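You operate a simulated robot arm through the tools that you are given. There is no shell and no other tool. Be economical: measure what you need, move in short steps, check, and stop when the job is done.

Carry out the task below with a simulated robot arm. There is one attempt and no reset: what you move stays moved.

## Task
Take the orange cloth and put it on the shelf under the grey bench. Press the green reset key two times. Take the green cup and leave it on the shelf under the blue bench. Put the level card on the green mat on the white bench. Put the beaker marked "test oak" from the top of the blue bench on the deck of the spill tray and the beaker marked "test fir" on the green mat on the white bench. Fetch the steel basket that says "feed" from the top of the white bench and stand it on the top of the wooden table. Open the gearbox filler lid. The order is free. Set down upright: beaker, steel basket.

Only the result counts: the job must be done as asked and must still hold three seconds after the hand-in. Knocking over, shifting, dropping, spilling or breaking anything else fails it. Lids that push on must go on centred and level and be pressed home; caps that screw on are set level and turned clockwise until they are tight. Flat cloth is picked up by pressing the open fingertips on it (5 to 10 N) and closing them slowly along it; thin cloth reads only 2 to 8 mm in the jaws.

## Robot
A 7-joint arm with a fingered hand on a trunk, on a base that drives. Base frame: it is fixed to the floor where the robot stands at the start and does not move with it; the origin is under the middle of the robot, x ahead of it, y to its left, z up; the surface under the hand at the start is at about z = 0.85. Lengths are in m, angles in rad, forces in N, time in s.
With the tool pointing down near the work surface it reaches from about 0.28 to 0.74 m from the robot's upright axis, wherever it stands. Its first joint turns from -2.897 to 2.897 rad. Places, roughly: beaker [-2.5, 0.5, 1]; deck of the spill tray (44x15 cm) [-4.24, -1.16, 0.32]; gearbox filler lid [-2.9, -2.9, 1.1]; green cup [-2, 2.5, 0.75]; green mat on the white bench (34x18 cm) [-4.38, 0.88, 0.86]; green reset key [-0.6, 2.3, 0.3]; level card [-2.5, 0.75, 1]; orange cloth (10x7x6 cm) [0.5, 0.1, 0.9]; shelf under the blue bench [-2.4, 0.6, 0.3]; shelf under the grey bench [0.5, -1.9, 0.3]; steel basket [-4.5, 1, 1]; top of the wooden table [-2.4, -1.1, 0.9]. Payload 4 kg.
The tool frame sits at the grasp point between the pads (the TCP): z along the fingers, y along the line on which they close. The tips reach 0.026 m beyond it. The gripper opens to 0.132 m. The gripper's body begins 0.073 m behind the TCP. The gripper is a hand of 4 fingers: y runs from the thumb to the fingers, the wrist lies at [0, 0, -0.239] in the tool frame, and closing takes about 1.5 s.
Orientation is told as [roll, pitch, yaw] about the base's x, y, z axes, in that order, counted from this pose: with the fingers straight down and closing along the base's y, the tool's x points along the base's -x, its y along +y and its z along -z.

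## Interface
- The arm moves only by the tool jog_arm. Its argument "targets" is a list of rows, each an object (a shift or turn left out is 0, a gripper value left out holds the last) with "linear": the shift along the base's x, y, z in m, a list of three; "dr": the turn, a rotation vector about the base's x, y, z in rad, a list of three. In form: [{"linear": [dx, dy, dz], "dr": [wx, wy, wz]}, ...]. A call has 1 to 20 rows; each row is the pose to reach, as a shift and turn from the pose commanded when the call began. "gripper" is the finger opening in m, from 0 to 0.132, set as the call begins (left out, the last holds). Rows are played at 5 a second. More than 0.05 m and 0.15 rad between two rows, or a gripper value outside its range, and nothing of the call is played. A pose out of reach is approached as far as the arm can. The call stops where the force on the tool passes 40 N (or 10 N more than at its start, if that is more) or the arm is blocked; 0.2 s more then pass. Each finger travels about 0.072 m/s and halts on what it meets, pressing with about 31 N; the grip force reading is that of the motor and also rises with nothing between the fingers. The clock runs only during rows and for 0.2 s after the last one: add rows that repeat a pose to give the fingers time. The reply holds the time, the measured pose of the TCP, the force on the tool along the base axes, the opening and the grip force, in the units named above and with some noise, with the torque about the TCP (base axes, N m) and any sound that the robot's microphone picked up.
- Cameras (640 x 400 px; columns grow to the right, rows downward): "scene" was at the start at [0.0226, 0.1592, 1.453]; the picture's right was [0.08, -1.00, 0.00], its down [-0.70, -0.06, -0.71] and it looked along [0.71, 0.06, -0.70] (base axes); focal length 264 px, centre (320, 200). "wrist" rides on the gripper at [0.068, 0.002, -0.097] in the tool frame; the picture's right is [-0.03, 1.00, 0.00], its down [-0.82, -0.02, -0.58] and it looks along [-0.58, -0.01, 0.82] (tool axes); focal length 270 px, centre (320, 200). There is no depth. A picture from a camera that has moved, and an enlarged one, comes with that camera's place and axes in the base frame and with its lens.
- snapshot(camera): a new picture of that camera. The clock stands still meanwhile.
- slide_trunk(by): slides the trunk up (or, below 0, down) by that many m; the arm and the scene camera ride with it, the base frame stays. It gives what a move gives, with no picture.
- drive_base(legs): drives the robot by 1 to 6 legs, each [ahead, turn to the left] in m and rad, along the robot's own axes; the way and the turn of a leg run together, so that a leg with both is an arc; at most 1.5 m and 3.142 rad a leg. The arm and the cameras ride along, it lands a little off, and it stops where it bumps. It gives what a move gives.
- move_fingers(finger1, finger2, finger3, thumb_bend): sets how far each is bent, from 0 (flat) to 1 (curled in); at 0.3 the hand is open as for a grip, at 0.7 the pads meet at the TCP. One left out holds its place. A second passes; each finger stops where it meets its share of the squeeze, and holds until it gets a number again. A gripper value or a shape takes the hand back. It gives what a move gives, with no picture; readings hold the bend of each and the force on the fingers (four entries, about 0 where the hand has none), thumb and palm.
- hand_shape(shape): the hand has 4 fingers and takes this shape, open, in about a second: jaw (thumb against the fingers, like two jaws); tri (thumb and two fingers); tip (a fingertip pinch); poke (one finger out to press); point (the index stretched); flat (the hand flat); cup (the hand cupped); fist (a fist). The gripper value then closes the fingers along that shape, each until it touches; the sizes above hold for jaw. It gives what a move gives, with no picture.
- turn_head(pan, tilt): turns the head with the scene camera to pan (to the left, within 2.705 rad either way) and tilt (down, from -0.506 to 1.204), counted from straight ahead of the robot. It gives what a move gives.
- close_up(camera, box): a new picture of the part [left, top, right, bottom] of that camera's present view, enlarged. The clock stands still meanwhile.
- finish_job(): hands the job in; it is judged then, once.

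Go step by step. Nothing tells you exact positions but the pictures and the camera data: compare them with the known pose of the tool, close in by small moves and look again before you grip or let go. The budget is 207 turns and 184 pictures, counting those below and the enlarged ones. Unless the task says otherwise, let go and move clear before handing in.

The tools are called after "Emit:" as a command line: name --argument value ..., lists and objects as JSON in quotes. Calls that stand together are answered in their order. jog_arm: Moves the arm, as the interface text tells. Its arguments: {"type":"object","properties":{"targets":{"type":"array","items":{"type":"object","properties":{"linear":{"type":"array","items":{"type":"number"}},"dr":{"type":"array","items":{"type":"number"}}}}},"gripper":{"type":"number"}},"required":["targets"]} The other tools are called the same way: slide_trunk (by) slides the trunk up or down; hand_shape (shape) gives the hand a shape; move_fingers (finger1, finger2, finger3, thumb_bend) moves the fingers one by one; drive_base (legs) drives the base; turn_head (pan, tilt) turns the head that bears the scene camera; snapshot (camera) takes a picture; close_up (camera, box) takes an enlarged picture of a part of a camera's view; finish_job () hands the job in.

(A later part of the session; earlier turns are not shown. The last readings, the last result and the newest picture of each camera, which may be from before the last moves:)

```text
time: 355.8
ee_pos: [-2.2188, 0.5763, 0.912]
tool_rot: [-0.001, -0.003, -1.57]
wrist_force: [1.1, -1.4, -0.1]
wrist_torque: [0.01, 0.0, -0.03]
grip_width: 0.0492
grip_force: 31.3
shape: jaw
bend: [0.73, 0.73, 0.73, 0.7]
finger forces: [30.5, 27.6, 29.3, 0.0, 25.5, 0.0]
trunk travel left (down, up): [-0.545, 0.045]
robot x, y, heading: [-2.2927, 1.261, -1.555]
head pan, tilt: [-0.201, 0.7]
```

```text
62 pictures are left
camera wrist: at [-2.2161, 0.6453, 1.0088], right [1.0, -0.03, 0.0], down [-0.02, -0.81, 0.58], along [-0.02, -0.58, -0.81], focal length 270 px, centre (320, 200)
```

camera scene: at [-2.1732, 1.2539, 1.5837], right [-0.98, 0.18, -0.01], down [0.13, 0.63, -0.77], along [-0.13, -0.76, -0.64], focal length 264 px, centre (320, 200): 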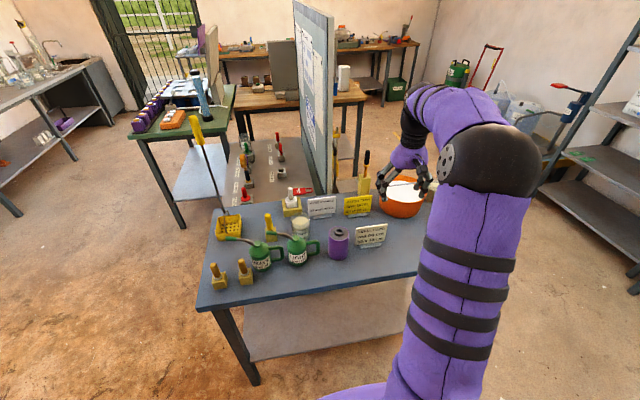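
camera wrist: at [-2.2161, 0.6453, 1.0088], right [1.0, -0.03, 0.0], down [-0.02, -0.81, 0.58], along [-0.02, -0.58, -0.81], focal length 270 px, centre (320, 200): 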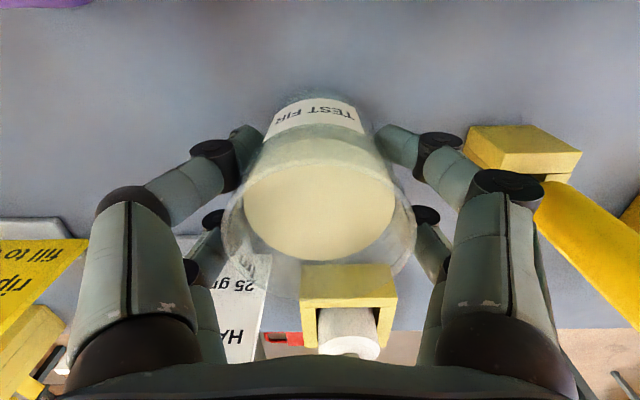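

Firm, centred grip. Lifting, retracting, and driving to the white bench.

Emit:
jog_arm --targets '[{"linear": [0, 0, 0.015]}, {"linear": [0, 0, 0.045]}, {"linear": [0, 0.0, 0.085]}, {"linear": [0, 0.0, 0.125]}, {"linear": [0, 0.0, 0.165]}, {"linear": [0, 0.0, 0.205]}, {"linear": [0, 0.03, 0.22]}, {"linear": [0, 0.07, 0.22]}, {"linear": [0, 0.11, 0.22]}, {"linear": [0, 0.15, 0.22]}, {"linear": [0, 0.19, 0.22]}, {"linear": [0, 0.22, 0.22]}]'

Emit:
drive_base --legs '[[0, -0.8], [0, -0.788], [0.6, 0], [0.5, 0]]'

Emit:
snapshot --camera "wrist"

```text
time: 358.4
ee_pos: [-2.2212, 0.7955, 1.1326]
tool_rot: [0.001, -0.003, -1.573]
wrist_force: [-0.3, -0.3, -2.2]
wrist_torque: [0.0, 0.01, 0.0]
grip_width: 0.0485
grip_force: 31.4
shape: jaw
bend: [0.73, 0.73, 0.73, 0.7]
finger forces: [30.9, 28.9, 29.7, 0.0, 26.0, 0.0]
trunk travel left (down, up): [-0.545, 0.045]
robot x, y, heading: [-2.2917, 1.2596, -1.553]
head pan, tilt: [-0.201, 0.7]
```

```text
time: 368.9
ee_pos: [-3.8647, 1.1838, 1.1303]
tool_rot: [-0.002, -0.001, 3.135]
wrist_force: [-0.4, 0.5, -2.4]
wrist_torque: [0.0, 0.01, -0.02]
grip_width: 0.0484
grip_force: 31.2
shape: jaw
bend: [0.73, 0.73, 0.73, 0.7]
finger forces: [31.0, 29.0, 29.9, 0.1, 25.8, 0.0]
trunk travel left (down, up): [-0.545, 0.045]
robot x, y, heading: [-3.3951, 1.2531, -3.132]
head pan, tilt: [-0.201, 0.7]
```

```text
61 pictures are left
camera wrist: at [-3.7969, 1.1816, 1.2263], right [-0.03, -1.0, 0.0], down [-0.82, 0.03, 0.58], along [-0.58, 0.02, -0.82], focal length 270 px, centre (320, 200)
```

wrist: 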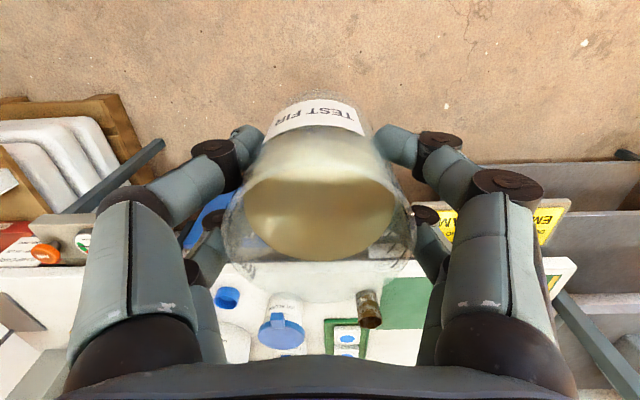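

Emit:
drive_base --legs '[[0, 0.53], [0.25, 0], [0.24, 0], [0, -0.54]]'

Emit:
turn_head --pan 0.1 --tilt 0.75

Emit:
snapshot --camera "wrist"

Emit:
snapshot --camera "scene"

```text
time: 375.4
ee_pos: [-4.2921, 0.9395, 1.13]
tool_rot: [-0.002, -0.001, 3.118]
wrist_force: [-0.1, -0.6, -1.6]
wrist_torque: [0.0, 0.04, 0.0]
grip_width: 0.0483
grip_force: 31.0
shape: jaw
bend: [0.74, 0.73, 0.73, 0.7]
finger forces: [31.1, 29.1, 30.1, 0.1, 25.7, 0.0]
trunk travel left (down, up): [-0.545, 0.045]
robot x, y, heading: [-3.8231, 1.0044, 3.137]
head pan, tilt: [-0.201, 0.7]
```

```text
time: 376.2
ee_pos: [-4.291, 0.939, 1.1292]
tool_rot: [-0.003, -0.001, 3.119]
wrist_force: [-0.1, 0.2, -2.9]
wrist_torque: [0.0, 0.05, 0.0]
grip_width: 0.0484
grip_force: 30.8
shape: jaw
bend: [0.74, 0.73, 0.73, 0.7]
finger forces: [31.2, 29.1, 30.0, 0.0, 25.7, 0.0]
trunk travel left (down, up): [-0.545, 0.045]
robot x, y, heading: [-3.8233, 0.9991, 3.135]
head pan, tilt: [0.099, 0.75]
```

```text
60 pictures are left
camera wrist: at [-4.2224, 0.9359, 1.2263], right [-0.05, -1.0, 0.0], down [-0.81, 0.04, 0.58], along [-0.58, 0.03, -0.82], focal length 270 px, centre (320, 200)
```

wrist: 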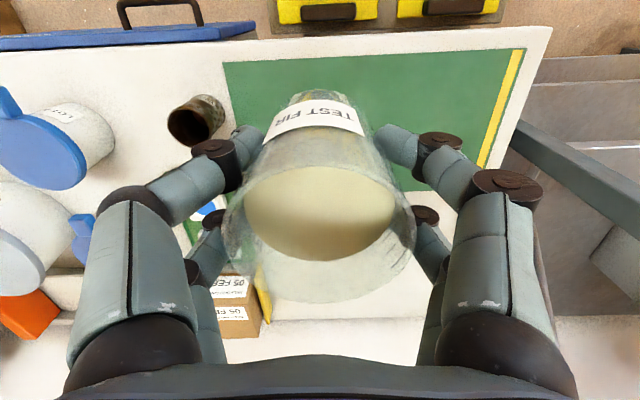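

```text
59 pictures are left
camera scene: at [-3.8431, 0.8387, 1.5752], right [-0.09, 1.0, 0.0], down [0.68, 0.06, -0.73], along [-0.73, -0.07, -0.68], focal length 264 px, centre (320, 200)
```

scene: 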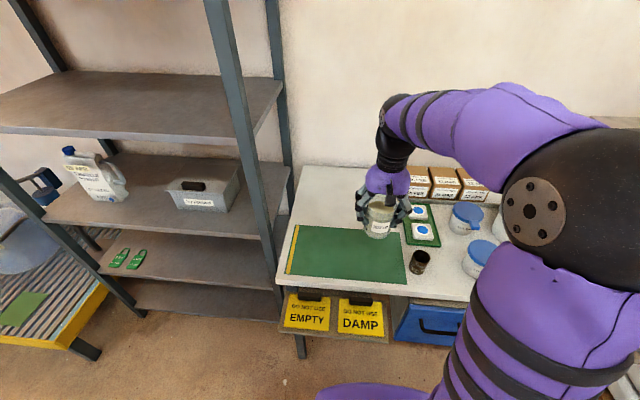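

Mat spans x −4.47…−4.27, y 0.69…1.06. FIR goes at (-4.375, 0.955).

Emit:
jog_arm --targets '[{"linear": [-0.04, 0.008, 0]}, {"linear": [-0.084, 0.016, 0]}, {"linear": [-0.084, 0.016, -0.04]}, {"linear": [-0.084, 0.016, -0.08]}, {"linear": [-0.084, 0.016, -0.12]}, {"linear": [-0.084, 0.016, -0.16]}, {"linear": [-0.084, 0.016, -0.19]}]'

Emit:
snapshot --camera "wrist"

Emit:
close_up --camera "scene" --box '[280, 160, 460, 290]'

```text
time: 377.8
ee_pos: [-4.3768, 0.9553, 0.9401]
tool_rot: [-0.002, -0.001, 3.118]
wrist_force: [-0.2, 0.1, -2.9]
wrist_torque: [-0.02, 0.03, 0.01]
grip_width: 0.0481
grip_force: 30.9
shape: jaw
bend: [0.74, 0.73, 0.73, 0.7]
finger forces: [31.1, 29.6, 30.3, 0.0, 26.2, 0.0]
trunk travel left (down, up): [-0.545, 0.045]
robot x, y, heading: [-3.8201, 0.9984, 3.134]
head pan, tilt: [0.099, 0.75]
```

```text
58 pictures are left
camera wrist: at [-4.3076, 0.9529, 1.0363], right [-0.05, -1.0, 0.0], down [-0.81, 0.04, 0.58], along [-0.58, 0.03, -0.82], focal length 270 px, centre (320, 200)
```

wrist: 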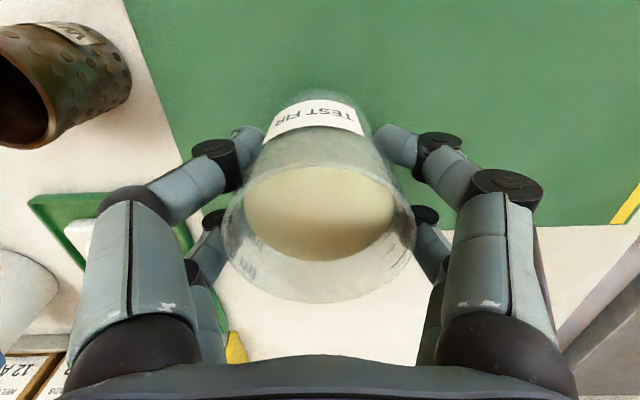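

```text
3.08 times, centred on (370, 225) of scene
camera zoom: at [-3.8434, 0.8387, 1.5752], right [-0.1, 1.0, 0.0], down [0.68, 0.06, -0.73], along [-0.73, -0.07, -0.68], focal length 814 px, centre (166, 123)
```

zoom: 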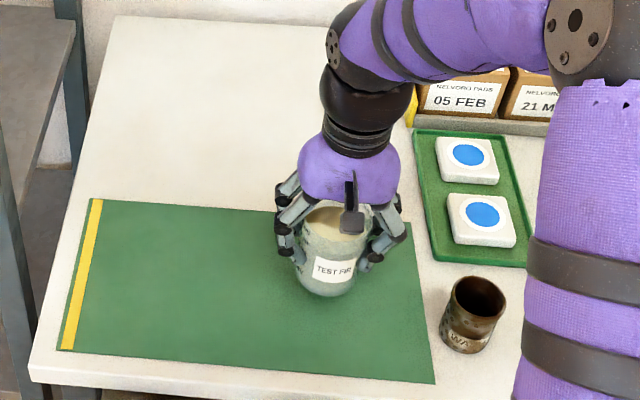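

Emit:
jog_arm --targets '[{"linear": [0, 0, -0.008]}, {"linear": [0, 0, -0.016]}, {"linear": [0, 0, -0.02]}]'

Emit:
jog_arm --targets '[{"linear": [0, 0, -0.003]}, {"linear": [0, 0, -0.006]}]'

```text
time: 378.6
ee_pos: [-4.3762, 0.9554, 0.9197]
tool_rot: [-0.001, -0.002, 3.119]
wrist_force: [-0.3, -0.3, -2.6]
wrist_torque: [0.01, -0.02, -0.03]
grip_width: 0.048
grip_force: 31.0
shape: jaw
bend: [0.74, 0.74, 0.73, 0.7]
finger forces: [31.2, 29.6, 30.3, 0.1, 26.2, 0.0]
trunk travel left (down, up): [-0.545, 0.045]
robot x, y, heading: [-3.821, 0.9997, 3.139]
head pan, tilt: [0.099, 0.75]
```

```text
time: 379.2
ee_pos: [-4.3753, 0.9567, 0.9135]
tool_rot: [-0.001, -0.002, 3.117]
wrist_force: [0.7, -0.6, -3.0]
wrist_torque: [0.03, 0.0, -0.05]
grip_width: 0.0482
grip_force: 31.0
shape: jaw
bend: [0.74, 0.74, 0.73, 0.7]
finger forces: [31.2, 29.7, 30.2, 0.0, 26.2, 0.1]
trunk travel left (down, up): [-0.545, 0.045]
robot x, y, heading: [-3.8174, 1.0001, 3.135]
head pan, tilt: [0.099, 0.75]
```

Emit:
jog_arm --targets '[{"linear": [0, 0, -0.003]}, {"linear": [0, 0, -0.005]}]'

Emit:
jog_arm --targets '[{"linear": [0, 0, -0.002]}, {"linear": [0, 0, -0.003]}]'

```text
time: 379.8
ee_pos: [-4.3758, 0.9561, 0.9127]
tool_rot: [-0.002, -0.007, 3.119]
wrist_force: [1.4, 1.5, 28.2]
wrist_torque: [0.14, -0.12, -0.01]
grip_width: 0.0483
grip_force: 30.9
shape: jaw
bend: [0.74, 0.74, 0.74, 0.7]
finger forces: [34.4, 32.1, 32.6, 0.0, 30.1, 0.0]
trunk travel left (down, up): [-0.545, 0.045]
robot x, y, heading: [-3.8207, 0.9997, 3.141]
head pan, tilt: [0.099, 0.75]
```

```text
time: 380.2
ee_pos: [-4.3772, 0.9543, 0.9129]
tool_rot: [0.0, -0.01, 3.119]
wrist_force: [6.4, 0.3, 22.6]
wrist_torque: [0.1, -0.24, -0.04]
grip_width: 0.0485
grip_force: 31.3
shape: jaw
bend: [0.74, 0.74, 0.74, 0.7]
finger forces: [36.6, 32.3, 33.6, 0.0, 31.7, 0.1]
trunk travel left (down, up): [-0.545, 0.045]
robot x, y, heading: [-3.8203, 1.0036, 3.138]
head pan, tilt: [0.099, 0.75]
stopped in row 2: the force on the tool passed its limit at 42 N (the readings are from after the stop); the commanded pose is now the measured one
```

FIR stands on the mat. Releasing and rising.

Emit:
jog_arm --targets '[{"linear": [0, 0, 0.002]}, {"linear": [0, 0, 0.002]}, {"linear": [0, 0, 0.002]}]'

Emit:
jog_arm --targets '[{}, {}, {}, {}]' --gripper 0.09

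Emit:
jog_arm --targets '[{"linear": [0, 0, 0.04]}, {"linear": [0, 0, 0.08]}, {"linear": [0, 0, 0.12]}, {"linear": [0, 0, 0.16]}, {"linear": [0, 0, 0.2]}, {"linear": [0, 0, 0.24]}, {"linear": [0.04, 0, 0.26]}, {"linear": [0.08, 0, 0.26]}]'

Emit:
snapshot --camera "wrist"

```text
time: 381.0
ee_pos: [-4.3757, 0.9554, 0.9133]
tool_rot: [-0.001, -0.011, 3.119]
wrist_force: [4.7, -0.5, 15.9]
wrist_torque: [0.06, -0.14, 0.0]
grip_width: 0.0484
grip_force: 30.8
shape: jaw
bend: [0.74, 0.74, 0.74, 0.7]
finger forces: [36.6, 32.8, 33.6, 0.0, 30.9, 0.1]
trunk travel left (down, up): [-0.545, 0.045]
robot x, y, heading: [-3.8197, 0.9977, 3.142]
head pan, tilt: [0.099, 0.75]
```

```text
time: 382.0
ee_pos: [-4.3771, 0.9556, 0.9115]
tool_rot: [-0.001, -0.005, 3.121]
wrist_force: [-0.6, -0.8, 0.0]
wrist_torque: [0.01, 0.02, 0.01]
grip_width: 0.0898
grip_force: 0.1
shape: jaw
bend: [0.69, 0.69, 0.69, 0.6]
finger forces: [0.0, 0.0, 0.1, 0.0, 0.0, 0.0]
trunk travel left (down, up): [-0.545, 0.045]
robot x, y, heading: [-3.8209, 0.9983, 3.139]
head pan, tilt: [0.099, 0.75]
```

```text
time: 383.8
ee_pos: [-4.2975, 0.9555, 1.1725]
tool_rot: [0.001, -0.006, 3.12]
wrist_force: [0.1, 0.1, 0.4]
wrist_torque: [0.0, 0.02, 0.01]
grip_width: 0.0898
grip_force: 0.0
shape: jaw
bend: [0.69, 0.69, 0.69, 0.6]
finger forces: [0.0, 0.0, 0.0, 0.0, 0.0, 0.0]
trunk travel left (down, up): [-0.545, 0.045]
robot x, y, heading: [-3.8212, 0.9986, 3.141]
head pan, tilt: [0.099, 0.75]
```

```text
56 pictures are left
camera wrist: at [-4.2276, 0.9525, 1.269], right [-0.05, -1.0, 0.0], down [-0.81, 0.04, 0.58], along [-0.58, 0.03, -0.81], focal length 270 px, centre (320, 200)
```

wrist: 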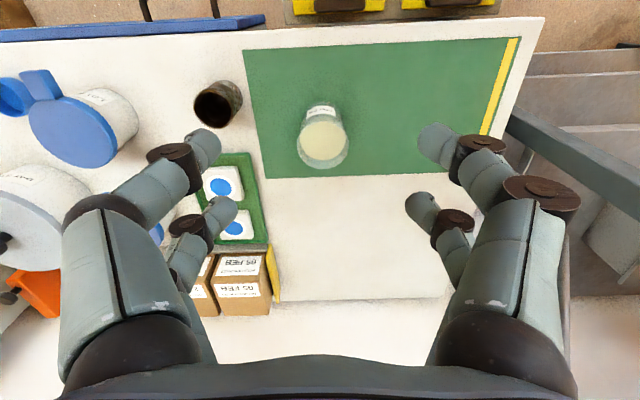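

FIR is placed. Next the level card: driving back to the north side of the blue bench.

Emit:
drive_base --legs '[[-0.35, 0], [0, -2.6], [0.5, 0], [0, -0.54]]'

```text
time: 397.1
ee_pos: [-2.5601, 1.2767, 1.1707]
tool_rot: [-0.001, -0.007, -0.04]
wrist_force: [-0.2, -0.4, -0.2]
wrist_torque: [-0.01, 0.01, -0.02]
grip_width: 0.09
grip_force: 0.1
shape: jaw
bend: [0.69, 0.69, 0.69, 0.6]
finger forces: [0.0, 0.0, 0.0, 0.1, 0.1, 0.0]
trunk travel left (down, up): [-0.545, 0.045]
robot x, y, heading: [-3.037, 1.2375, -0.019]
head pan, tilt: [0.099, 0.75]
```

Emit:
drive_base --legs '[[0.58, 0], [0, -1.552]]'

Emit:
jog_arm --targets '[{"dr": [0, 0, 0.14]}, {"dr": [0, 0, 0.28]}, {"dr": [0, 0, 0.42]}, {"dr": [0, 0, 0.56]}, {"dr": [0, 0, 0.7]}, {"dr": [0, 0, 0.84]}, {"dr": [0, 0, 0.98]}, {"dr": [0, 0, 1.12]}, {"dr": [0, 0, 1.26]}, {"dr": [0, 0, 1.4]}, {"dr": [0, 0, 1.54]}, {"dr": [0, 0, 1.59]}]' --gripper 0.08

Emit:
snapshot --camera "wrist"

Emit:
snapshot --camera "scene"

```text
time: 404.6
ee_pos: [-2.4007, 0.7493, 1.1717]
tool_rot: [-0.002, -0.007, -1.573]
wrist_force: [-0.1, 0.0, -0.2]
wrist_torque: [-0.01, 0.0, 0.02]
grip_width: 0.0897
grip_force: 0.0
shape: jaw
bend: [0.69, 0.69, 0.69, 0.6]
finger forces: [0.0, 0.0, 0.0, 0.1, 0.0, 0.0]
trunk travel left (down, up): [-0.545, 0.045]
robot x, y, heading: [-2.456, 1.2249, -1.558]
head pan, tilt: [0.099, 0.75]
```

```text
time: 407.2
ee_pos: [-2.4027, 0.7491, 1.1716]
tool_rot: [0.0, -0.005, 0.019]
wrist_force: [0.7, 1.0, -0.7]
wrist_torque: [-0.02, 0.01, 0.01]
grip_width: 0.0806
grip_force: 0.0
shape: jaw
bend: [0.71, 0.71, 0.71, 0.7]
finger forces: [0.0, 0.0, 0.1, 0.1, 0.0, 0.0]
trunk travel left (down, up): [-0.545, 0.045]
robot x, y, heading: [-2.4567, 1.2276, -1.556]
head pan, tilt: [0.099, 0.75]
```

```text
55 pictures are left
camera wrist: at [-2.4697, 0.7504, 1.2684], right [0.01, 1.0, 0.0], down [0.81, -0.01, 0.58], along [0.58, 0.0, -0.81], focal length 270 px, centre (320, 200)
```

wrist: 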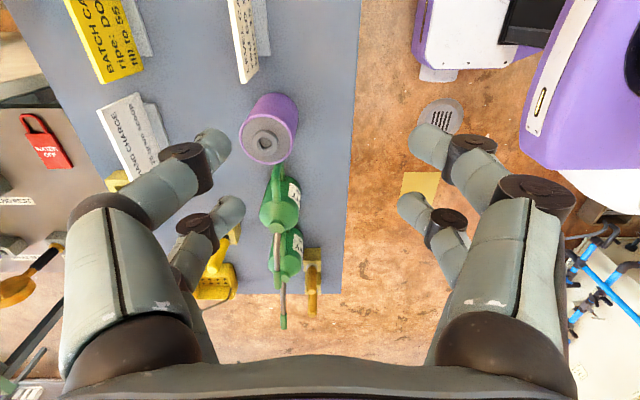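

```text
54 pictures are left
camera scene: at [-2.2922, 1.2057, 1.5752], right [-0.99, -0.11, 0.0], down [-0.08, 0.68, -0.73], along [0.08, -0.73, -0.68], focal length 264 px, centre (320, 200)
```

scene: 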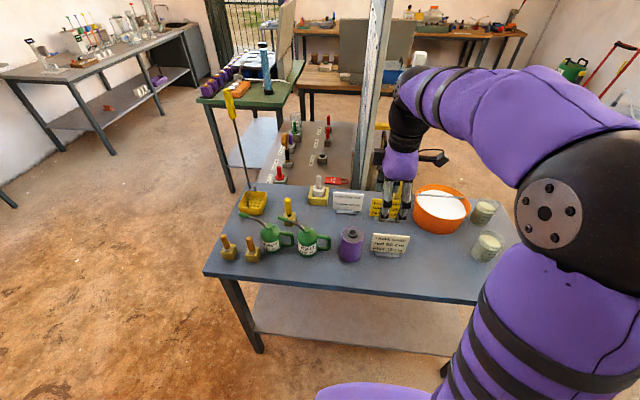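

The wrist turned fine. Moving above the card.

Emit:
jog_arm --targets '[{"linear": [-0.025, -0.035, 0]}, {"linear": [-0.05, -0.07, 0]}, {"linear": [-0.052, -0.073, -0.03]}, {"linear": [-0.052, -0.073, -0.07]}]'

Emit:
snapshot --camera "wrist"

Emit:
close_up --camera "scene" --box '[320, 150, 440, 270]'

```text
time: 408.2
ee_pos: [-2.4514, 0.6761, 1.1022]
tool_rot: [0.0, -0.008, 0.017]
wrist_force: [0.8, -0.8, 0.0]
wrist_torque: [-0.02, 0.02, 0.0]
grip_width: 0.0805
grip_force: 0.0
shape: jaw
bend: [0.71, 0.71, 0.71, 0.7]
finger forces: [0.0, 0.0, 0.0, 0.1, 0.0, 0.0]
trunk travel left (down, up): [-0.545, 0.045]
robot x, y, heading: [-2.4592, 1.223, -1.558]
head pan, tilt: [0.099, 0.75]
```

```text
53 pictures are left
camera wrist: at [-2.521, 0.6775, 1.1984], right [0.01, 1.0, 0.0], down [0.81, -0.01, 0.58], along [0.58, 0.0, -0.81], focal length 270 px, centre (320, 200)
```

wrist: 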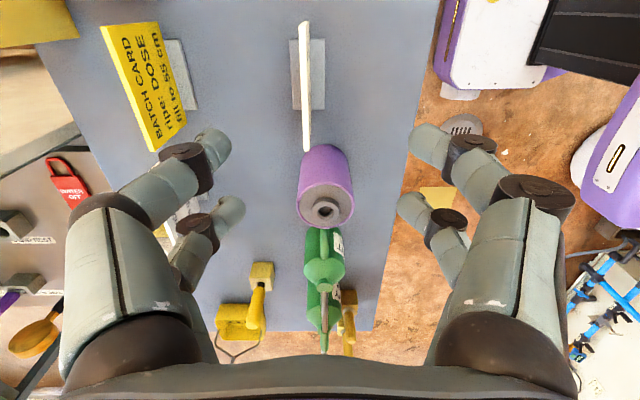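

```text
3.33 times, centred on (380, 210) of scene
camera zoom: at [-2.2921, 1.2056, 1.5752], right [-0.99, -0.11, 0.0], down [-0.08, 0.68, -0.73], along [0.08, -0.73, -0.68], focal length 882 px, centre (120, 167)
```

zoom: 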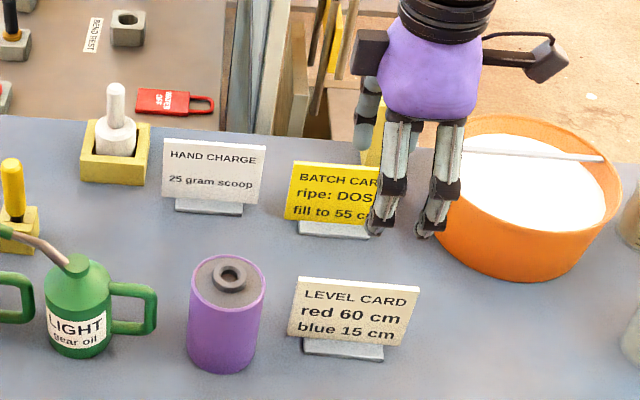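

The card's centre is at (-2.461, 0.664). Descending to straddle it and closing.

Emit:
jog_arm --targets '[{"linear": [-0.01, -0.012, -0.03]}, {"linear": [-0.01, -0.012, -0.07]}, {"linear": [-0.01, -0.012, -0.11]}, {"linear": [-0.01, -0.012, -0.145]}, {"linear": [-0.01, -0.012, -0.167]}]'

Emit:
snapshot --camera "wrist"

```text
time: 409.4
ee_pos: [-2.4635, 0.6659, 0.9342]
tool_rot: [-0.002, -0.007, 0.02]
wrist_force: [-0.3, 0.0, -0.5]
wrist_torque: [0.01, -0.01, 0.02]
grip_width: 0.0804
grip_force: 0.2
shape: jaw
bend: [0.71, 0.71, 0.71, 0.7]
finger forces: [0.1, 0.0, 0.1, 0.1, 0.0, 0.1]
trunk travel left (down, up): [-0.545, 0.045]
robot x, y, heading: [-2.453, 1.2269, -1.556]
head pan, tilt: [0.099, 0.75]
```

```text
51 pictures are left
camera wrist: at [-2.5317, 0.6669, 1.031], right [0.01, 1.0, 0.0], down [0.81, -0.01, 0.58], along [0.58, -0.01, -0.81], focal length 270 px, centre (320, 200)
```

wrist: 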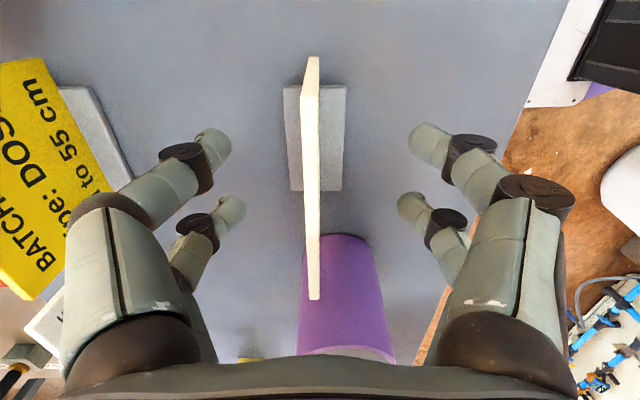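

Emit:
jog_arm --targets '[{"linear": [0, -0.002, 0]}, {"linear": [0, -0.002, 0]}, {"linear": [0, -0.002, 0]}, {"linear": [0, -0.002, 0]}, {"linear": [0, -0.002, 0]}, {"linear": [0, -0.002, 0]}]' --gripper 0.0

Emit:
jog_arm --targets '[{"linear": [0, 0, 0.015]}, {"linear": [0, 0, 0.045]}, {"linear": [0, 0, 0.085]}, {"linear": [0, 0, 0.125]}, {"linear": [0, 0, 0.165]}, {"linear": [0, 0, 0.2]}, {"linear": [0, 0.04, 0.21]}, {"linear": [0, 0.08, 0.21]}, {"linear": [0, 0.12, 0.21]}]'

Emit:
snapshot --camera "wrist"

```text
time: 410.8
ee_pos: [-2.4627, 0.6629, 0.9347]
tool_rot: [0.001, -0.007, 0.018]
wrist_force: [0.4, 0.0, -0.4]
wrist_torque: [0.0, 0.01, -0.03]
grip_width: 0.0004
grip_force: 30.6
shape: jaw
bend: [0.7, 0.7, 0.7, 0.7]
finger forces: [27.7, 27.9, 27.6, 0.0, 27.9, 0.1]
trunk travel left (down, up): [-0.545, 0.045]
robot x, y, heading: [-2.4574, 1.2235, -1.556]
head pan, tilt: [0.099, 0.75]
```

```text
time: 412.8
ee_pos: [-2.4627, 0.7843, 1.1453]
tool_rot: [0.001, -0.008, 0.019]
wrist_force: [-0.5, -0.5, 0.0]
wrist_torque: [-0.02, 0.0, 0.0]
grip_width: 0.0001
grip_force: 31.2
shape: jaw
bend: [0.7, 0.7, 0.7, 0.7]
finger forces: [27.8, 27.8, 27.7, 0.0, 28.0, 0.1]
trunk travel left (down, up): [-0.545, 0.045]
robot x, y, heading: [-2.4527, 1.2243, -1.556]
head pan, tilt: [0.099, 0.75]
```

```text
50 pictures are left
camera wrist: at [-2.5317, 0.7838, 1.242], right [0.01, 1.0, 0.0], down [0.81, -0.01, 0.58], along [0.58, 0.0, -0.81], focal length 270 px, centre (320, 200)
```

wrist: 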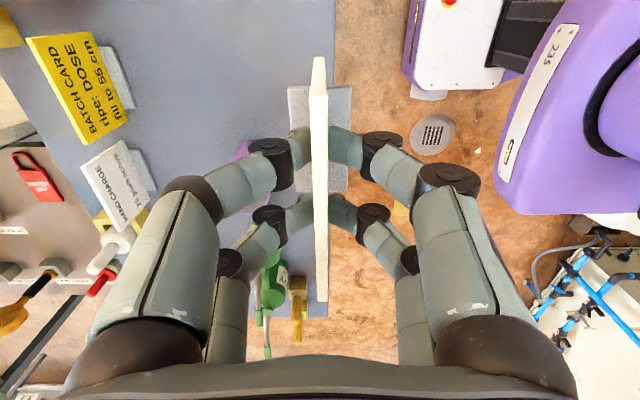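

The card is held with its stand. Driving to the mat along the same route.

Emit:
drive_base --legs '[[0, -0.8], [0, -0.785], [0.94, 0], [0, 0.6], [0.48, 0], [0, -0.6]]'

Emit:
snapshot --camera "wrist"

Emit:
turn_head --pan 0.1 --tilt 0.75

Emit:
snapshot --camera "scene"

```text
time: 428.3
ee_pos: [-4.2241, 0.9453, 1.1451]
tool_rot: [-0.001, -0.006, -1.542]
wrist_force: [0.3, 0.4, -0.4]
wrist_torque: [0.02, 0.0, -0.01]
grip_width: 0.0
grip_force: 30.6
shape: jaw
bend: [0.7, 0.7, 0.7, 0.71]
finger forces: [27.6, 27.6, 27.5, 0.1, 27.5, 0.0]
trunk travel left (down, up): [-0.545, 0.045]
robot x, y, heading: [-3.7793, 0.9427, -3.115]
head pan, tilt: [0.099, 0.75]
```

```text
49 pictures are left
camera wrist: at [-4.2241, 1.0144, 1.2421], right [1.0, 0.0, 0.0], down [0.0, -0.81, 0.58], along [0.0, -0.58, -0.81], focal length 270 px, centre (320, 200)
```

wrist: 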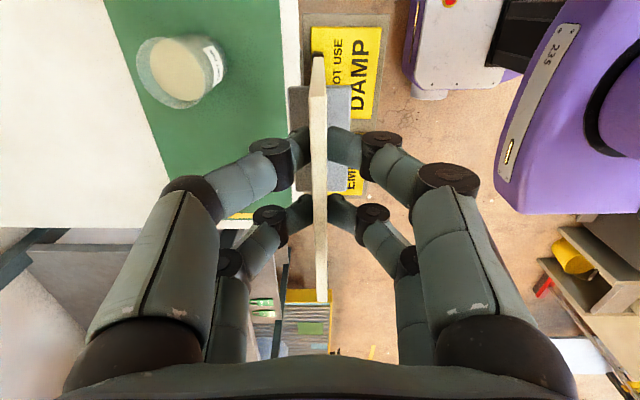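

```text
time: 428.9
ee_pos: [-4.2241, 0.9445, 1.1457]
tool_rot: [0.0, -0.006, -1.542]
wrist_force: [1.2, 0.0, -0.4]
wrist_torque: [0.02, 0.02, 0.02]
grip_width: 0.0003
grip_force: 31.1
shape: jaw
bend: [0.7, 0.7, 0.7, 0.71]
finger forces: [27.5, 27.6, 27.5, 0.0, 27.6, 0.1]
trunk travel left (down, up): [-0.545, 0.045]
robot x, y, heading: [-3.7824, 0.9395, -3.119]
head pan, tilt: [0.099, 0.75]
```

```text
48 pictures are left
camera scene: at [-3.7981, 0.7797, 1.5753], right [-0.12, 0.99, 0.0], down [0.68, 0.08, -0.73], along [-0.73, -0.09, -0.68], focal length 264 px, centre (320, 200)
```

scene: 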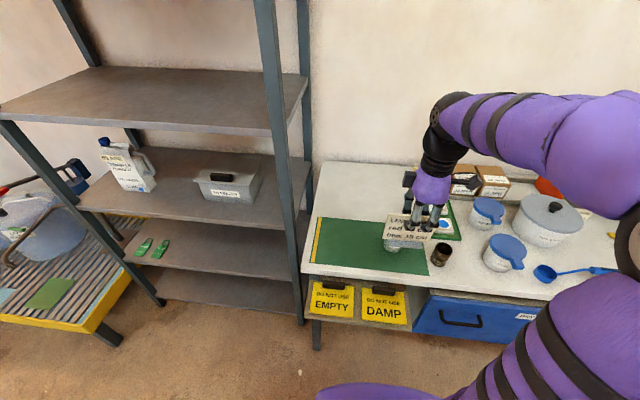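

Emit:
jog_arm --targets '[{"linear": [-0.03, -0.035, 0]}, {"linear": [-0.06, -0.07, 0]}, {"linear": [-0.09, -0.105, 0]}, {"linear": [-0.12, -0.135, 0]}, {"linear": [-0.146, -0.158, 0]}, {"linear": [-0.146, -0.158, -0.04]}, {"linear": [-0.146, -0.158, -0.08]}, {"linear": [-0.146, -0.158, -0.12]}, {"linear": [-0.146, -0.158, -0.16]}, {"linear": [-0.146, -0.158, -0.185]}]'

Emit:
close_up --camera "scene" --box '[290, 150, 470, 290]'

Emit:
snapshot --camera "wrist"

```text
time: 431.1
ee_pos: [-4.3702, 0.7875, 0.9575]
tool_rot: [0.0, -0.007, -1.542]
wrist_force: [-0.3, -0.1, -0.6]
wrist_torque: [0.0, -0.01, -0.02]
grip_width: 0.0
grip_force: 31.5
shape: jaw
bend: [0.7, 0.71, 0.7, 0.71]
finger forces: [27.4, 27.5, 27.5, 0.0, 27.6, 0.1]
trunk travel left (down, up): [-0.545, 0.045]
robot x, y, heading: [-3.7837, 0.9407, -3.119]
head pan, tilt: [0.099, 0.75]
```

```text
2.86 times, centred on (380, 220) of scene
camera zoom: at [-3.7984, 0.7796, 1.5752], right [-0.12, 0.99, 0.0], down [0.68, 0.08, -0.73], along [-0.73, -0.09, -0.68], focal length 756 px, centre (149, 143)
```

zoom: 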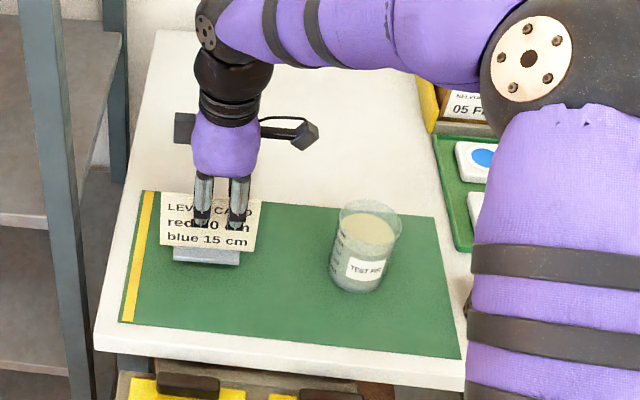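

```text
46 pictures are left
camera wrist: at [-4.3691, 0.8573, 1.0549], right [1.0, 0.0, 0.0], down [0.0, -0.81, 0.58], along [0.0, -0.58, -0.81], focal length 270 px, centre (320, 200)
```

wrist: 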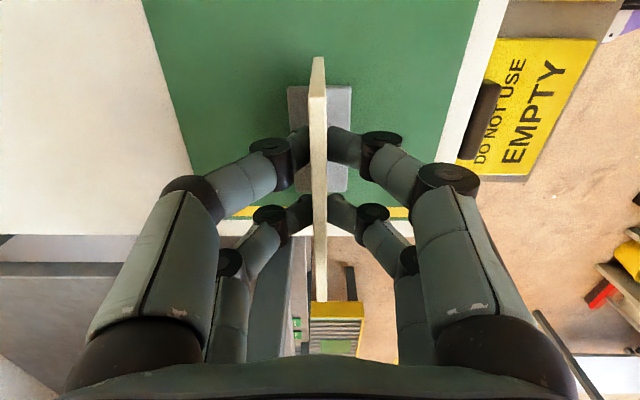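

The stand is above the mat. Creeping down.

Emit:
jog_arm --targets '[{"linear": [0, 0.006, -0.006]}, {"linear": [0, 0.006, -0.012]}, {"linear": [0, 0.006, -0.015]}]'

Emit:
jog_arm --targets '[{"linear": [0, 0, -0.003]}, {"linear": [0, 0, -0.006]}]'

```text
time: 431.9
ee_pos: [-4.3709, 0.7955, 0.9446]
tool_rot: [-0.001, -0.009, -1.544]
wrist_force: [0.2, 0.8, -0.3]
wrist_torque: [-0.02, -0.02, -0.03]
grip_width: 0.0
grip_force: 30.8
shape: jaw
bend: [0.7, 0.71, 0.7, 0.71]
finger forces: [27.5, 27.5, 27.5, 0.0, 27.6, 0.1]
trunk travel left (down, up): [-0.545, 0.045]
robot x, y, heading: [-3.7804, 0.9408, -3.116]
head pan, tilt: [0.099, 0.75]
```

```text
time: 432.5
ee_pos: [-4.3693, 0.794, 0.9388]
tool_rot: [0.0, -0.007, -1.542]
wrist_force: [0.2, 0.1, -0.5]
wrist_torque: [-0.01, 0.02, 0.02]
grip_width: 0.0001
grip_force: 31.4
shape: jaw
bend: [0.7, 0.71, 0.7, 0.71]
finger forces: [27.6, 27.5, 27.5, 0.0, 27.6, 0.0]
trunk travel left (down, up): [-0.545, 0.045]
robot x, y, heading: [-3.7801, 0.9445, -3.12]
head pan, tilt: [0.099, 0.75]
```

Emit:
jog_arm --targets '[{"linear": [0, 0, -0.003]}, {"linear": [0, 0, -0.005]}]'

```text
time: 433.1
ee_pos: [-4.3703, 0.793, 0.9356]
tool_rot: [-0.002, -0.008, -1.544]
wrist_force: [0.5, -0.6, 4.6]
wrist_torque: [0.02, 0.0, 0.0]
grip_width: 0.0002
grip_force: 30.8
shape: jaw
bend: [0.7, 0.71, 0.7, 0.71]
finger forces: [28.3, 27.8, 27.8, 0.0, 28.3, 0.0]
trunk travel left (down, up): [-0.545, 0.045]
robot x, y, heading: [-3.7779, 0.9435, -3.119]
head pan, tilt: [0.099, 0.75]
```

The stand touches the mat. Releasing and rising.

Emit:
jog_arm --targets '[{}, {}, {}, {}]' --gripper 0.08

Emit:
jog_arm --targets '[{"linear": [0, 0, 0.04]}, {"linear": [0, 0, 0.08]}, {"linear": [0, 0, 0.12]}, {"linear": [0, 0, 0.16]}, {"linear": [0, 0, 0.2]}, {"linear": [0, 0, 0.24]}]'

Emit:
jog_arm --targets '[{"linear": [0.03, 0.02, 0], "dr": [0, 0, -0.14]}, {"linear": [0.06, 0.04, 0], "dr": [0, 0, -0.28]}, {"linear": [0.09, 0.06, 0], "dr": [0, 0, -0.42]}, {"linear": [0.12, 0.08, 0], "dr": [0, 0, -0.56]}, {"linear": [0.14, 0.1, 0], "dr": [0, 0, -0.7]}, {"linear": [0.14, 0.1, 0], "dr": [0, 0, -0.84]}, {"linear": [0.14, 0.1, 0], "dr": [0, 0, -0.98]}, {"linear": [0.14, 0.1, 0], "dr": [0, 0, -1.12]}, {"linear": [0.14, 0.1, 0], "dr": [0, 0, -1.26]}, {"linear": [0.14, 0.1, 0], "dr": [0, 0, -1.4]}, {"linear": [0.14, 0.1, 0], "dr": [0, 0, -1.54]}, {"linear": [0.14, 0.1, 0], "dr": [0, 0, -1.6]}]'

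Emit:
snapshot --camera "wrist"

```text
time: 434.1
ee_pos: [-4.3695, 0.7921, 0.9339]
tool_rot: [-0.001, -0.008, -1.543]
wrist_force: [-0.1, 0.3, 0.8]
wrist_torque: [-0.01, 0.01, -0.02]
grip_width: 0.0793
grip_force: 0.1
shape: jaw
bend: [0.71, 0.71, 0.71, 0.7]
finger forces: [0.0, 0.0, 0.0, 0.0, 0.1, 0.0]
trunk travel left (down, up): [-0.545, 0.045]
robot x, y, heading: [-3.7809, 0.9379, -3.124]
head pan, tilt: [0.099, 0.75]
```

```text
time: 435.5
ee_pos: [-4.3716, 0.7929, 1.1738]
tool_rot: [0.0, -0.006, -1.542]
wrist_force: [-1.3, -0.2, 0.2]
wrist_torque: [0.03, -0.02, 0.01]
grip_width: 0.0796
grip_force: 0.0
shape: jaw
bend: [0.71, 0.71, 0.71, 0.7]
finger forces: [0.0, 0.0, 0.0, 0.0, 0.1, 0.0]
trunk travel left (down, up): [-0.545, 0.045]
robot x, y, heading: [-3.781, 0.941, -3.119]
head pan, tilt: [0.099, 0.75]
```

```text
time: 438.1
ee_pos: [-4.2301, 0.8934, 1.1742]
tool_rot: [0.002, -0.006, 3.137]
wrist_force: [-0.2, 0.8, 0.5]
wrist_torque: [-0.01, 0.04, 0.03]
grip_width: 0.0795
grip_force: 0.1
shape: jaw
bend: [0.71, 0.71, 0.71, 0.7]
finger forces: [0.0, 0.0, 0.0, 0.0, 0.1, 0.0]
trunk travel left (down, up): [-0.545, 0.045]
robot x, y, heading: [-3.7805, 0.9394, -3.119]
head pan, tilt: [0.099, 0.75]
```

```text
45 pictures are left
camera wrist: at [-4.1611, 0.891, 1.271], right [-0.03, -1.0, 0.0], down [-0.81, 0.02, 0.58], along [-0.58, 0.02, -0.81], focal length 270 px, centre (320, 200)
```

wrist: 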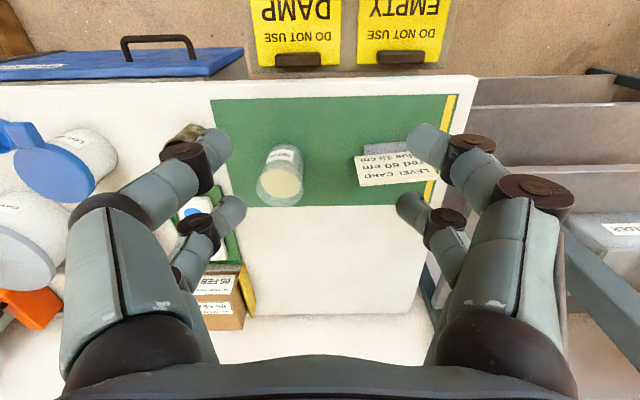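

Card and FIR both stand on the mat. Next the green cup to the north; I'll drive there and look.

Emit:
drive_base --legs '[[-0.3, 0], [0, -2.6], [0.75, 0], [0, 1.0]]'

Emit:
turn_head --pan -0.1 --tilt 0.5

Emit:
snapshot --camera "scene"

```text
time: 453.3
ee_pos: [-2.8857, 1.8054, 1.1741]
tool_rot: [0.0, -0.006, 1.54]
wrist_force: [0.6, -0.2, 0.3]
wrist_torque: [-0.03, 0.0, -0.01]
grip_width: 0.0797
grip_force: 0.0
shape: jaw
bend: [0.71, 0.71, 0.71, 0.7]
finger forces: [0.0, 0.0, 0.0, 0.1, 0.0, 0.0]
trunk travel left (down, up): [-0.545, 0.045]
robot x, y, heading: [-2.8535, 1.3518, 1.567]
head pan, tilt: [0.099, 0.75]
```

```text
time: 454.1
ee_pos: [-2.8871, 1.8045, 1.1744]
tool_rot: [0.001, -0.009, 1.539]
wrist_force: [0.7, -0.8, -0.3]
wrist_torque: [0.0, -0.01, 0.01]
grip_width: 0.0795
grip_force: 0.2
shape: jaw
bend: [0.71, 0.71, 0.71, 0.7]
finger forces: [0.1, 0.0, 0.0, 0.0, 0.1, 0.0]
trunk travel left (down, up): [-0.545, 0.045]
robot x, y, heading: [-2.8468, 1.3475, 1.563]
head pan, tilt: [-0.099, 0.499]
```

```text
44 pictures are left
camera scene: at [-2.9937, 1.3852, 1.5972], right [0.99, -0.1, 0.0], down [-0.05, -0.48, -0.88], along [0.09, 0.87, -0.48], focal length 264 px, centre (320, 200)
```

scene: 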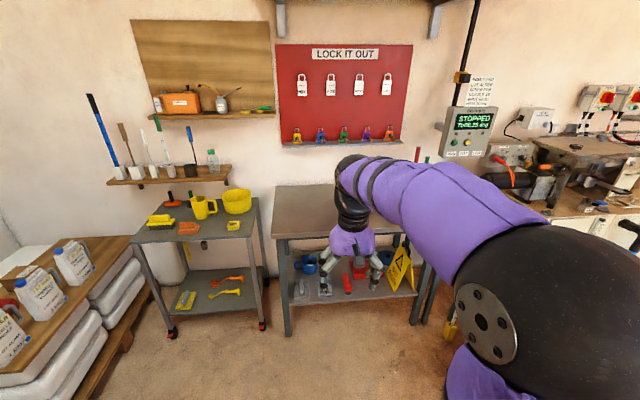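

The arm hides the right side; I'll turn the base right and look left past the arm.

Emit:
drive_base --legs '[[0, -0.8]]'

Emit:
turn_head --pan 0.35 --tilt 0.5

Emit:
snapshot --camera "scene"

```text
time: 456.8
ee_pos: [-2.5566, 1.6988, 1.1737]
tool_rot: [-0.001, -0.008, 0.755]
wrist_force: [0.3, -0.4, -0.2]
wrist_torque: [-0.01, -0.05, -0.01]
grip_width: 0.0798
grip_force: 0.1
shape: jaw
bend: [0.71, 0.71, 0.71, 0.7]
finger forces: [0.1, 0.0, 0.0, 0.0, 0.0, 0.0]
trunk travel left (down, up): [-0.545, 0.045]
robot x, y, heading: [-2.8487, 1.3508, 0.777]
head pan, tilt: [-0.099, 0.499]
```

```text
time: 457.7
ee_pos: [-2.5567, 1.6978, 1.1739]
tool_rot: [0.0, -0.006, 0.753]
wrist_force: [0.2, 0.1, 0.1]
wrist_torque: [-0.04, 0.02, -0.02]
grip_width: 0.0796
grip_force: 0.0
shape: jaw
bend: [0.71, 0.71, 0.71, 0.7]
finger forces: [0.0, 0.0, 0.0, 0.0, 0.0, 0.0]
trunk travel left (down, up): [-0.545, 0.045]
robot x, y, heading: [-2.8526, 1.353, 0.779]
head pan, tilt: [0.351, 0.499]
```

```text
43 pictures are left
camera scene: at [-2.961, 1.5029, 1.5972], right [0.9, -0.43, 0.0], down [-0.21, -0.43, -0.88], along [0.38, 0.79, -0.48], focal length 264 px, centre (320, 200)
```

scene: 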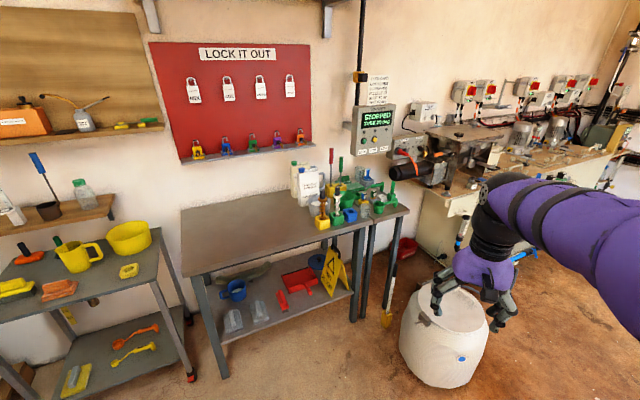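

Emit:
close_up --camera "scene" --box '[280, 145, 420, 235]'

```text
4.44 times, centred on (350, 190) of scene
camera zoom: at [-2.961, 1.5029, 1.5972], right [0.9, -0.43, 0.0], down [-0.21, -0.43, -0.88], along [0.38, 0.79, -0.48], focal length 1176 px, centre (187, 244)
```

zoom: 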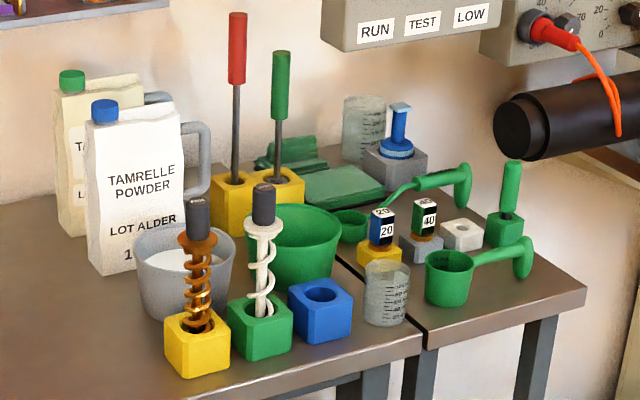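

The near green handled cup at about (-2.03, 2.61) on the table's right part matches the given place. I'll drive closer, keeping clear of the white barrel.

Emit:
drive_base --legs '[[0, 0.29], [0.8, 0], [0, 0.3]]'

Emit:
jog_arm --targets '[{"linear": [0.04, -0.01, 0]}, {"linear": [0.08, -0.02, 0]}, {"linear": [0.12, -0.02, 0]}, {"linear": [0.16, -0.02, 0]}, {"linear": [0.2, -0.02, 0]}]'

Emit:
snapshot --camera "wrist"

```text
time: 464.1
ee_pos: [-2.4013, 2.5062, 1.1749]
tool_rot: [-0.001, -0.005, 1.33]
wrist_force: [0.4, 0.1, 0.1]
wrist_torque: [0.02, -0.01, -0.01]
grip_width: 0.0796
grip_force: 0.1
shape: jaw
bend: [0.71, 0.71, 0.71, 0.7]
finger forces: [0.0, 0.0, 0.1, 0.1, 0.0, 0.1]
trunk travel left (down, up): [-0.545, 0.045]
robot x, y, heading: [-2.4604, 2.0572, 1.357]
head pan, tilt: [0.351, 0.499]
```

```text
time: 465.3
ee_pos: [-2.1994, 2.4866, 1.1731]
tool_rot: [0.0, -0.007, 1.334]
wrist_force: [0.1, -0.8, -0.3]
wrist_torque: [0.02, 0.01, -0.03]
grip_width: 0.0798
grip_force: 0.1
shape: jaw
bend: [0.71, 0.71, 0.71, 0.7]
finger forces: [0.0, 0.1, 0.0, 0.0, 0.1, 0.1]
trunk travel left (down, up): [-0.545, 0.045]
robot x, y, heading: [-2.4626, 2.0566, 1.359]
head pan, tilt: [0.351, 0.499]
```

```text
41 pictures are left
camera wrist: at [-2.2166, 2.4201, 1.2696], right [-0.97, 0.26, 0.0], down [0.21, 0.78, 0.58], along [0.15, 0.56, -0.81], focal length 270 px, centre (320, 200)
```

wrist: 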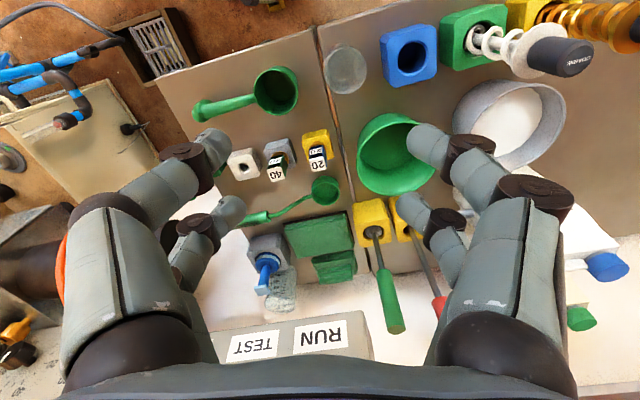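

Emit:
close_up --camera "wrist" --box '[180, 40, 380, 220]'

Emit:
close_up --camera "scene" --box '[260, 150, 420, 260]'

```text
2.22 times, centred on (280, 130) of wrist
camera zoom: at [-2.2166, 2.4201, 1.2696], right [-0.97, 0.26, 0.0], down [0.21, 0.78, 0.58], along [0.15, 0.56, -0.81], focal length 601 px, centre (409, 356)
```

zoom: 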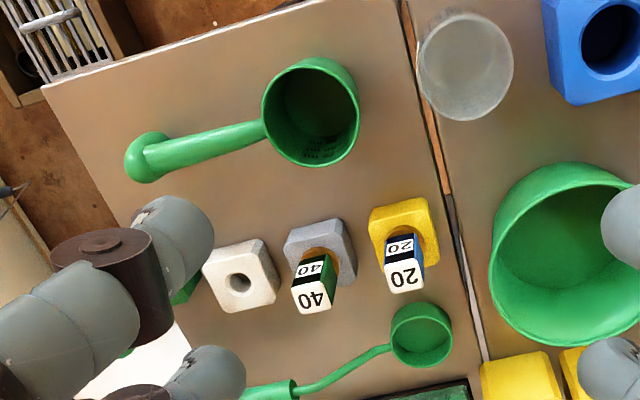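

```text
3.64 times, centred on (340, 205) of scene
camera zoom: at [-2.633, 2.1214, 1.5972], right [0.99, 0.14, 0.0], down [0.07, -0.47, -0.88], along [-0.12, 0.87, -0.48], focal length 962 px, centre (247, 182)
```

zoom: 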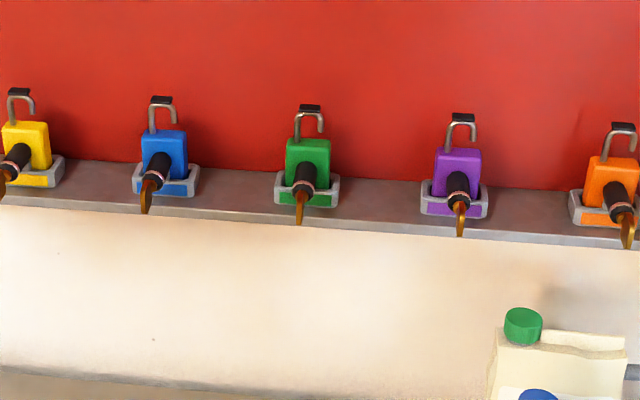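

The large handled green cup (with measuring marks) at about (-2.11, 2.51) is the one. I'll turn the hand so the fingers close across its handle direction, and move over it.

Emit:
jog_arm --targets '[{"dr": [0, 0, -0.14]}, {"linear": [0.01, 0, 0], "dr": [0, 0, -0.28]}, {"linear": [0.02, 0, 0], "dr": [0, 0, -0.42]}, {"linear": [0.03, 0, 0], "dr": [0, 0, -0.56]}, {"linear": [0.04, 0.0, 0], "dr": [0, 0, -0.7]}, {"linear": [0.05, 0.005, 0], "dr": [0, 0, -0.84]}, {"linear": [0.06, 0.01, 0], "dr": [0, 0, -0.98]}, {"linear": [0.07, 0.015, 0], "dr": [0, 0, -1.12]}, {"linear": [0.08, 0.02, 0], "dr": [0, 0, -1.26]}, {"linear": [0.08, 0.02, -0.03], "dr": [0, 0, -1.33]}, {"linear": [0.08, 0.02, -0.07], "dr": [0, 0, -1.33]}, {"linear": [0.08, 0.02, -0.11], "dr": [0, 0, -1.33]}]' --gripper 0.11

Emit:
snapshot --camera "wrist"

```text
time: 467.9
ee_pos: [-2.1201, 2.5074, 1.0629]
tool_rot: [0.002, -0.007, 0.0]
wrist_force: [0.1, 0.2, -0.8]
wrist_torque: [-0.03, 0.0, 0.0]
grip_width: 0.1099
grip_force: 0.1
shape: jaw
bend: [0.56, 0.56, 0.56, 0.4]
finger forces: [0.0, 0.0, 0.0, 0.1, 0.0, 0.1]
trunk travel left (down, up): [-0.545, 0.045]
robot x, y, heading: [-2.4646, 2.0586, 1.356]
head pan, tilt: [0.351, 0.499]
```

```text
38 pictures are left
camera wrist: at [-2.1889, 2.5083, 1.1593], right [0.03, 1.0, 0.0], down [0.81, -0.02, 0.58], along [0.58, -0.01, -0.81], focal length 270 px, centre (320, 200)
```

wrist: 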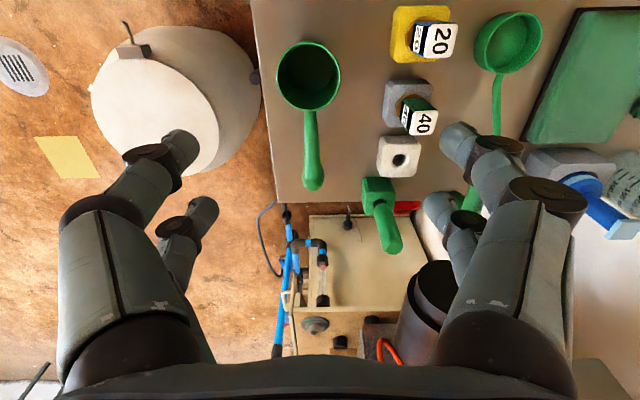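

The cup's rim centre is about (-2.13, 2.495), rim z≈0.87. Aligning and descending partway.

Emit:
jog_arm --targets '[{"linear": [-0.01, -0.012, -0.04]}, {"linear": [-0.01, -0.012, -0.08]}, {"linear": [-0.01, -0.012, -0.12]}]' --gripper 0.095

Emit:
snapshot --camera "wrist"

```text
time: 468.7
ee_pos: [-2.1284, 2.493, 0.9438]
tool_rot: [0.0, -0.008, 0.002]
wrist_force: [0.5, -0.2, 0.7]
wrist_torque: [0.03, 0.01, 0.01]
grip_width: 0.0953
grip_force: 0.0
shape: jaw
bend: [0.66, 0.66, 0.66, 0.55]
finger forces: [0.1, 0.1, 0.0, 0.0, 0.1, 0.0]
trunk travel left (down, up): [-0.545, 0.045]
robot x, y, heading: [-2.4591, 2.0524, 1.358]
head pan, tilt: [0.351, 0.499]
```

```text
37 pictures are left
camera wrist: at [-2.1971, 2.4959, 1.0401], right [0.02, 1.0, 0.0], down [0.81, -0.02, 0.58], along [0.58, -0.01, -0.81], focal length 270 px, centre (320, 200)
```

wrist: 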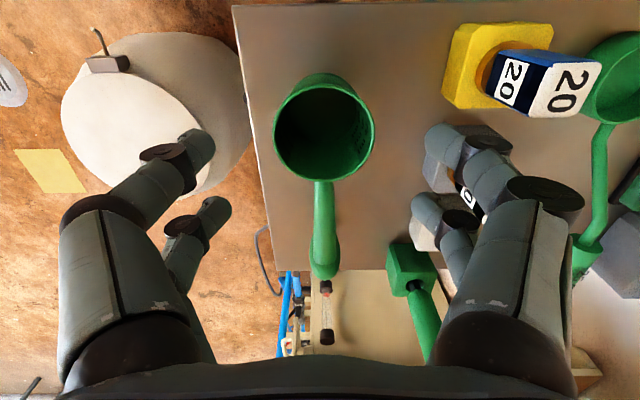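

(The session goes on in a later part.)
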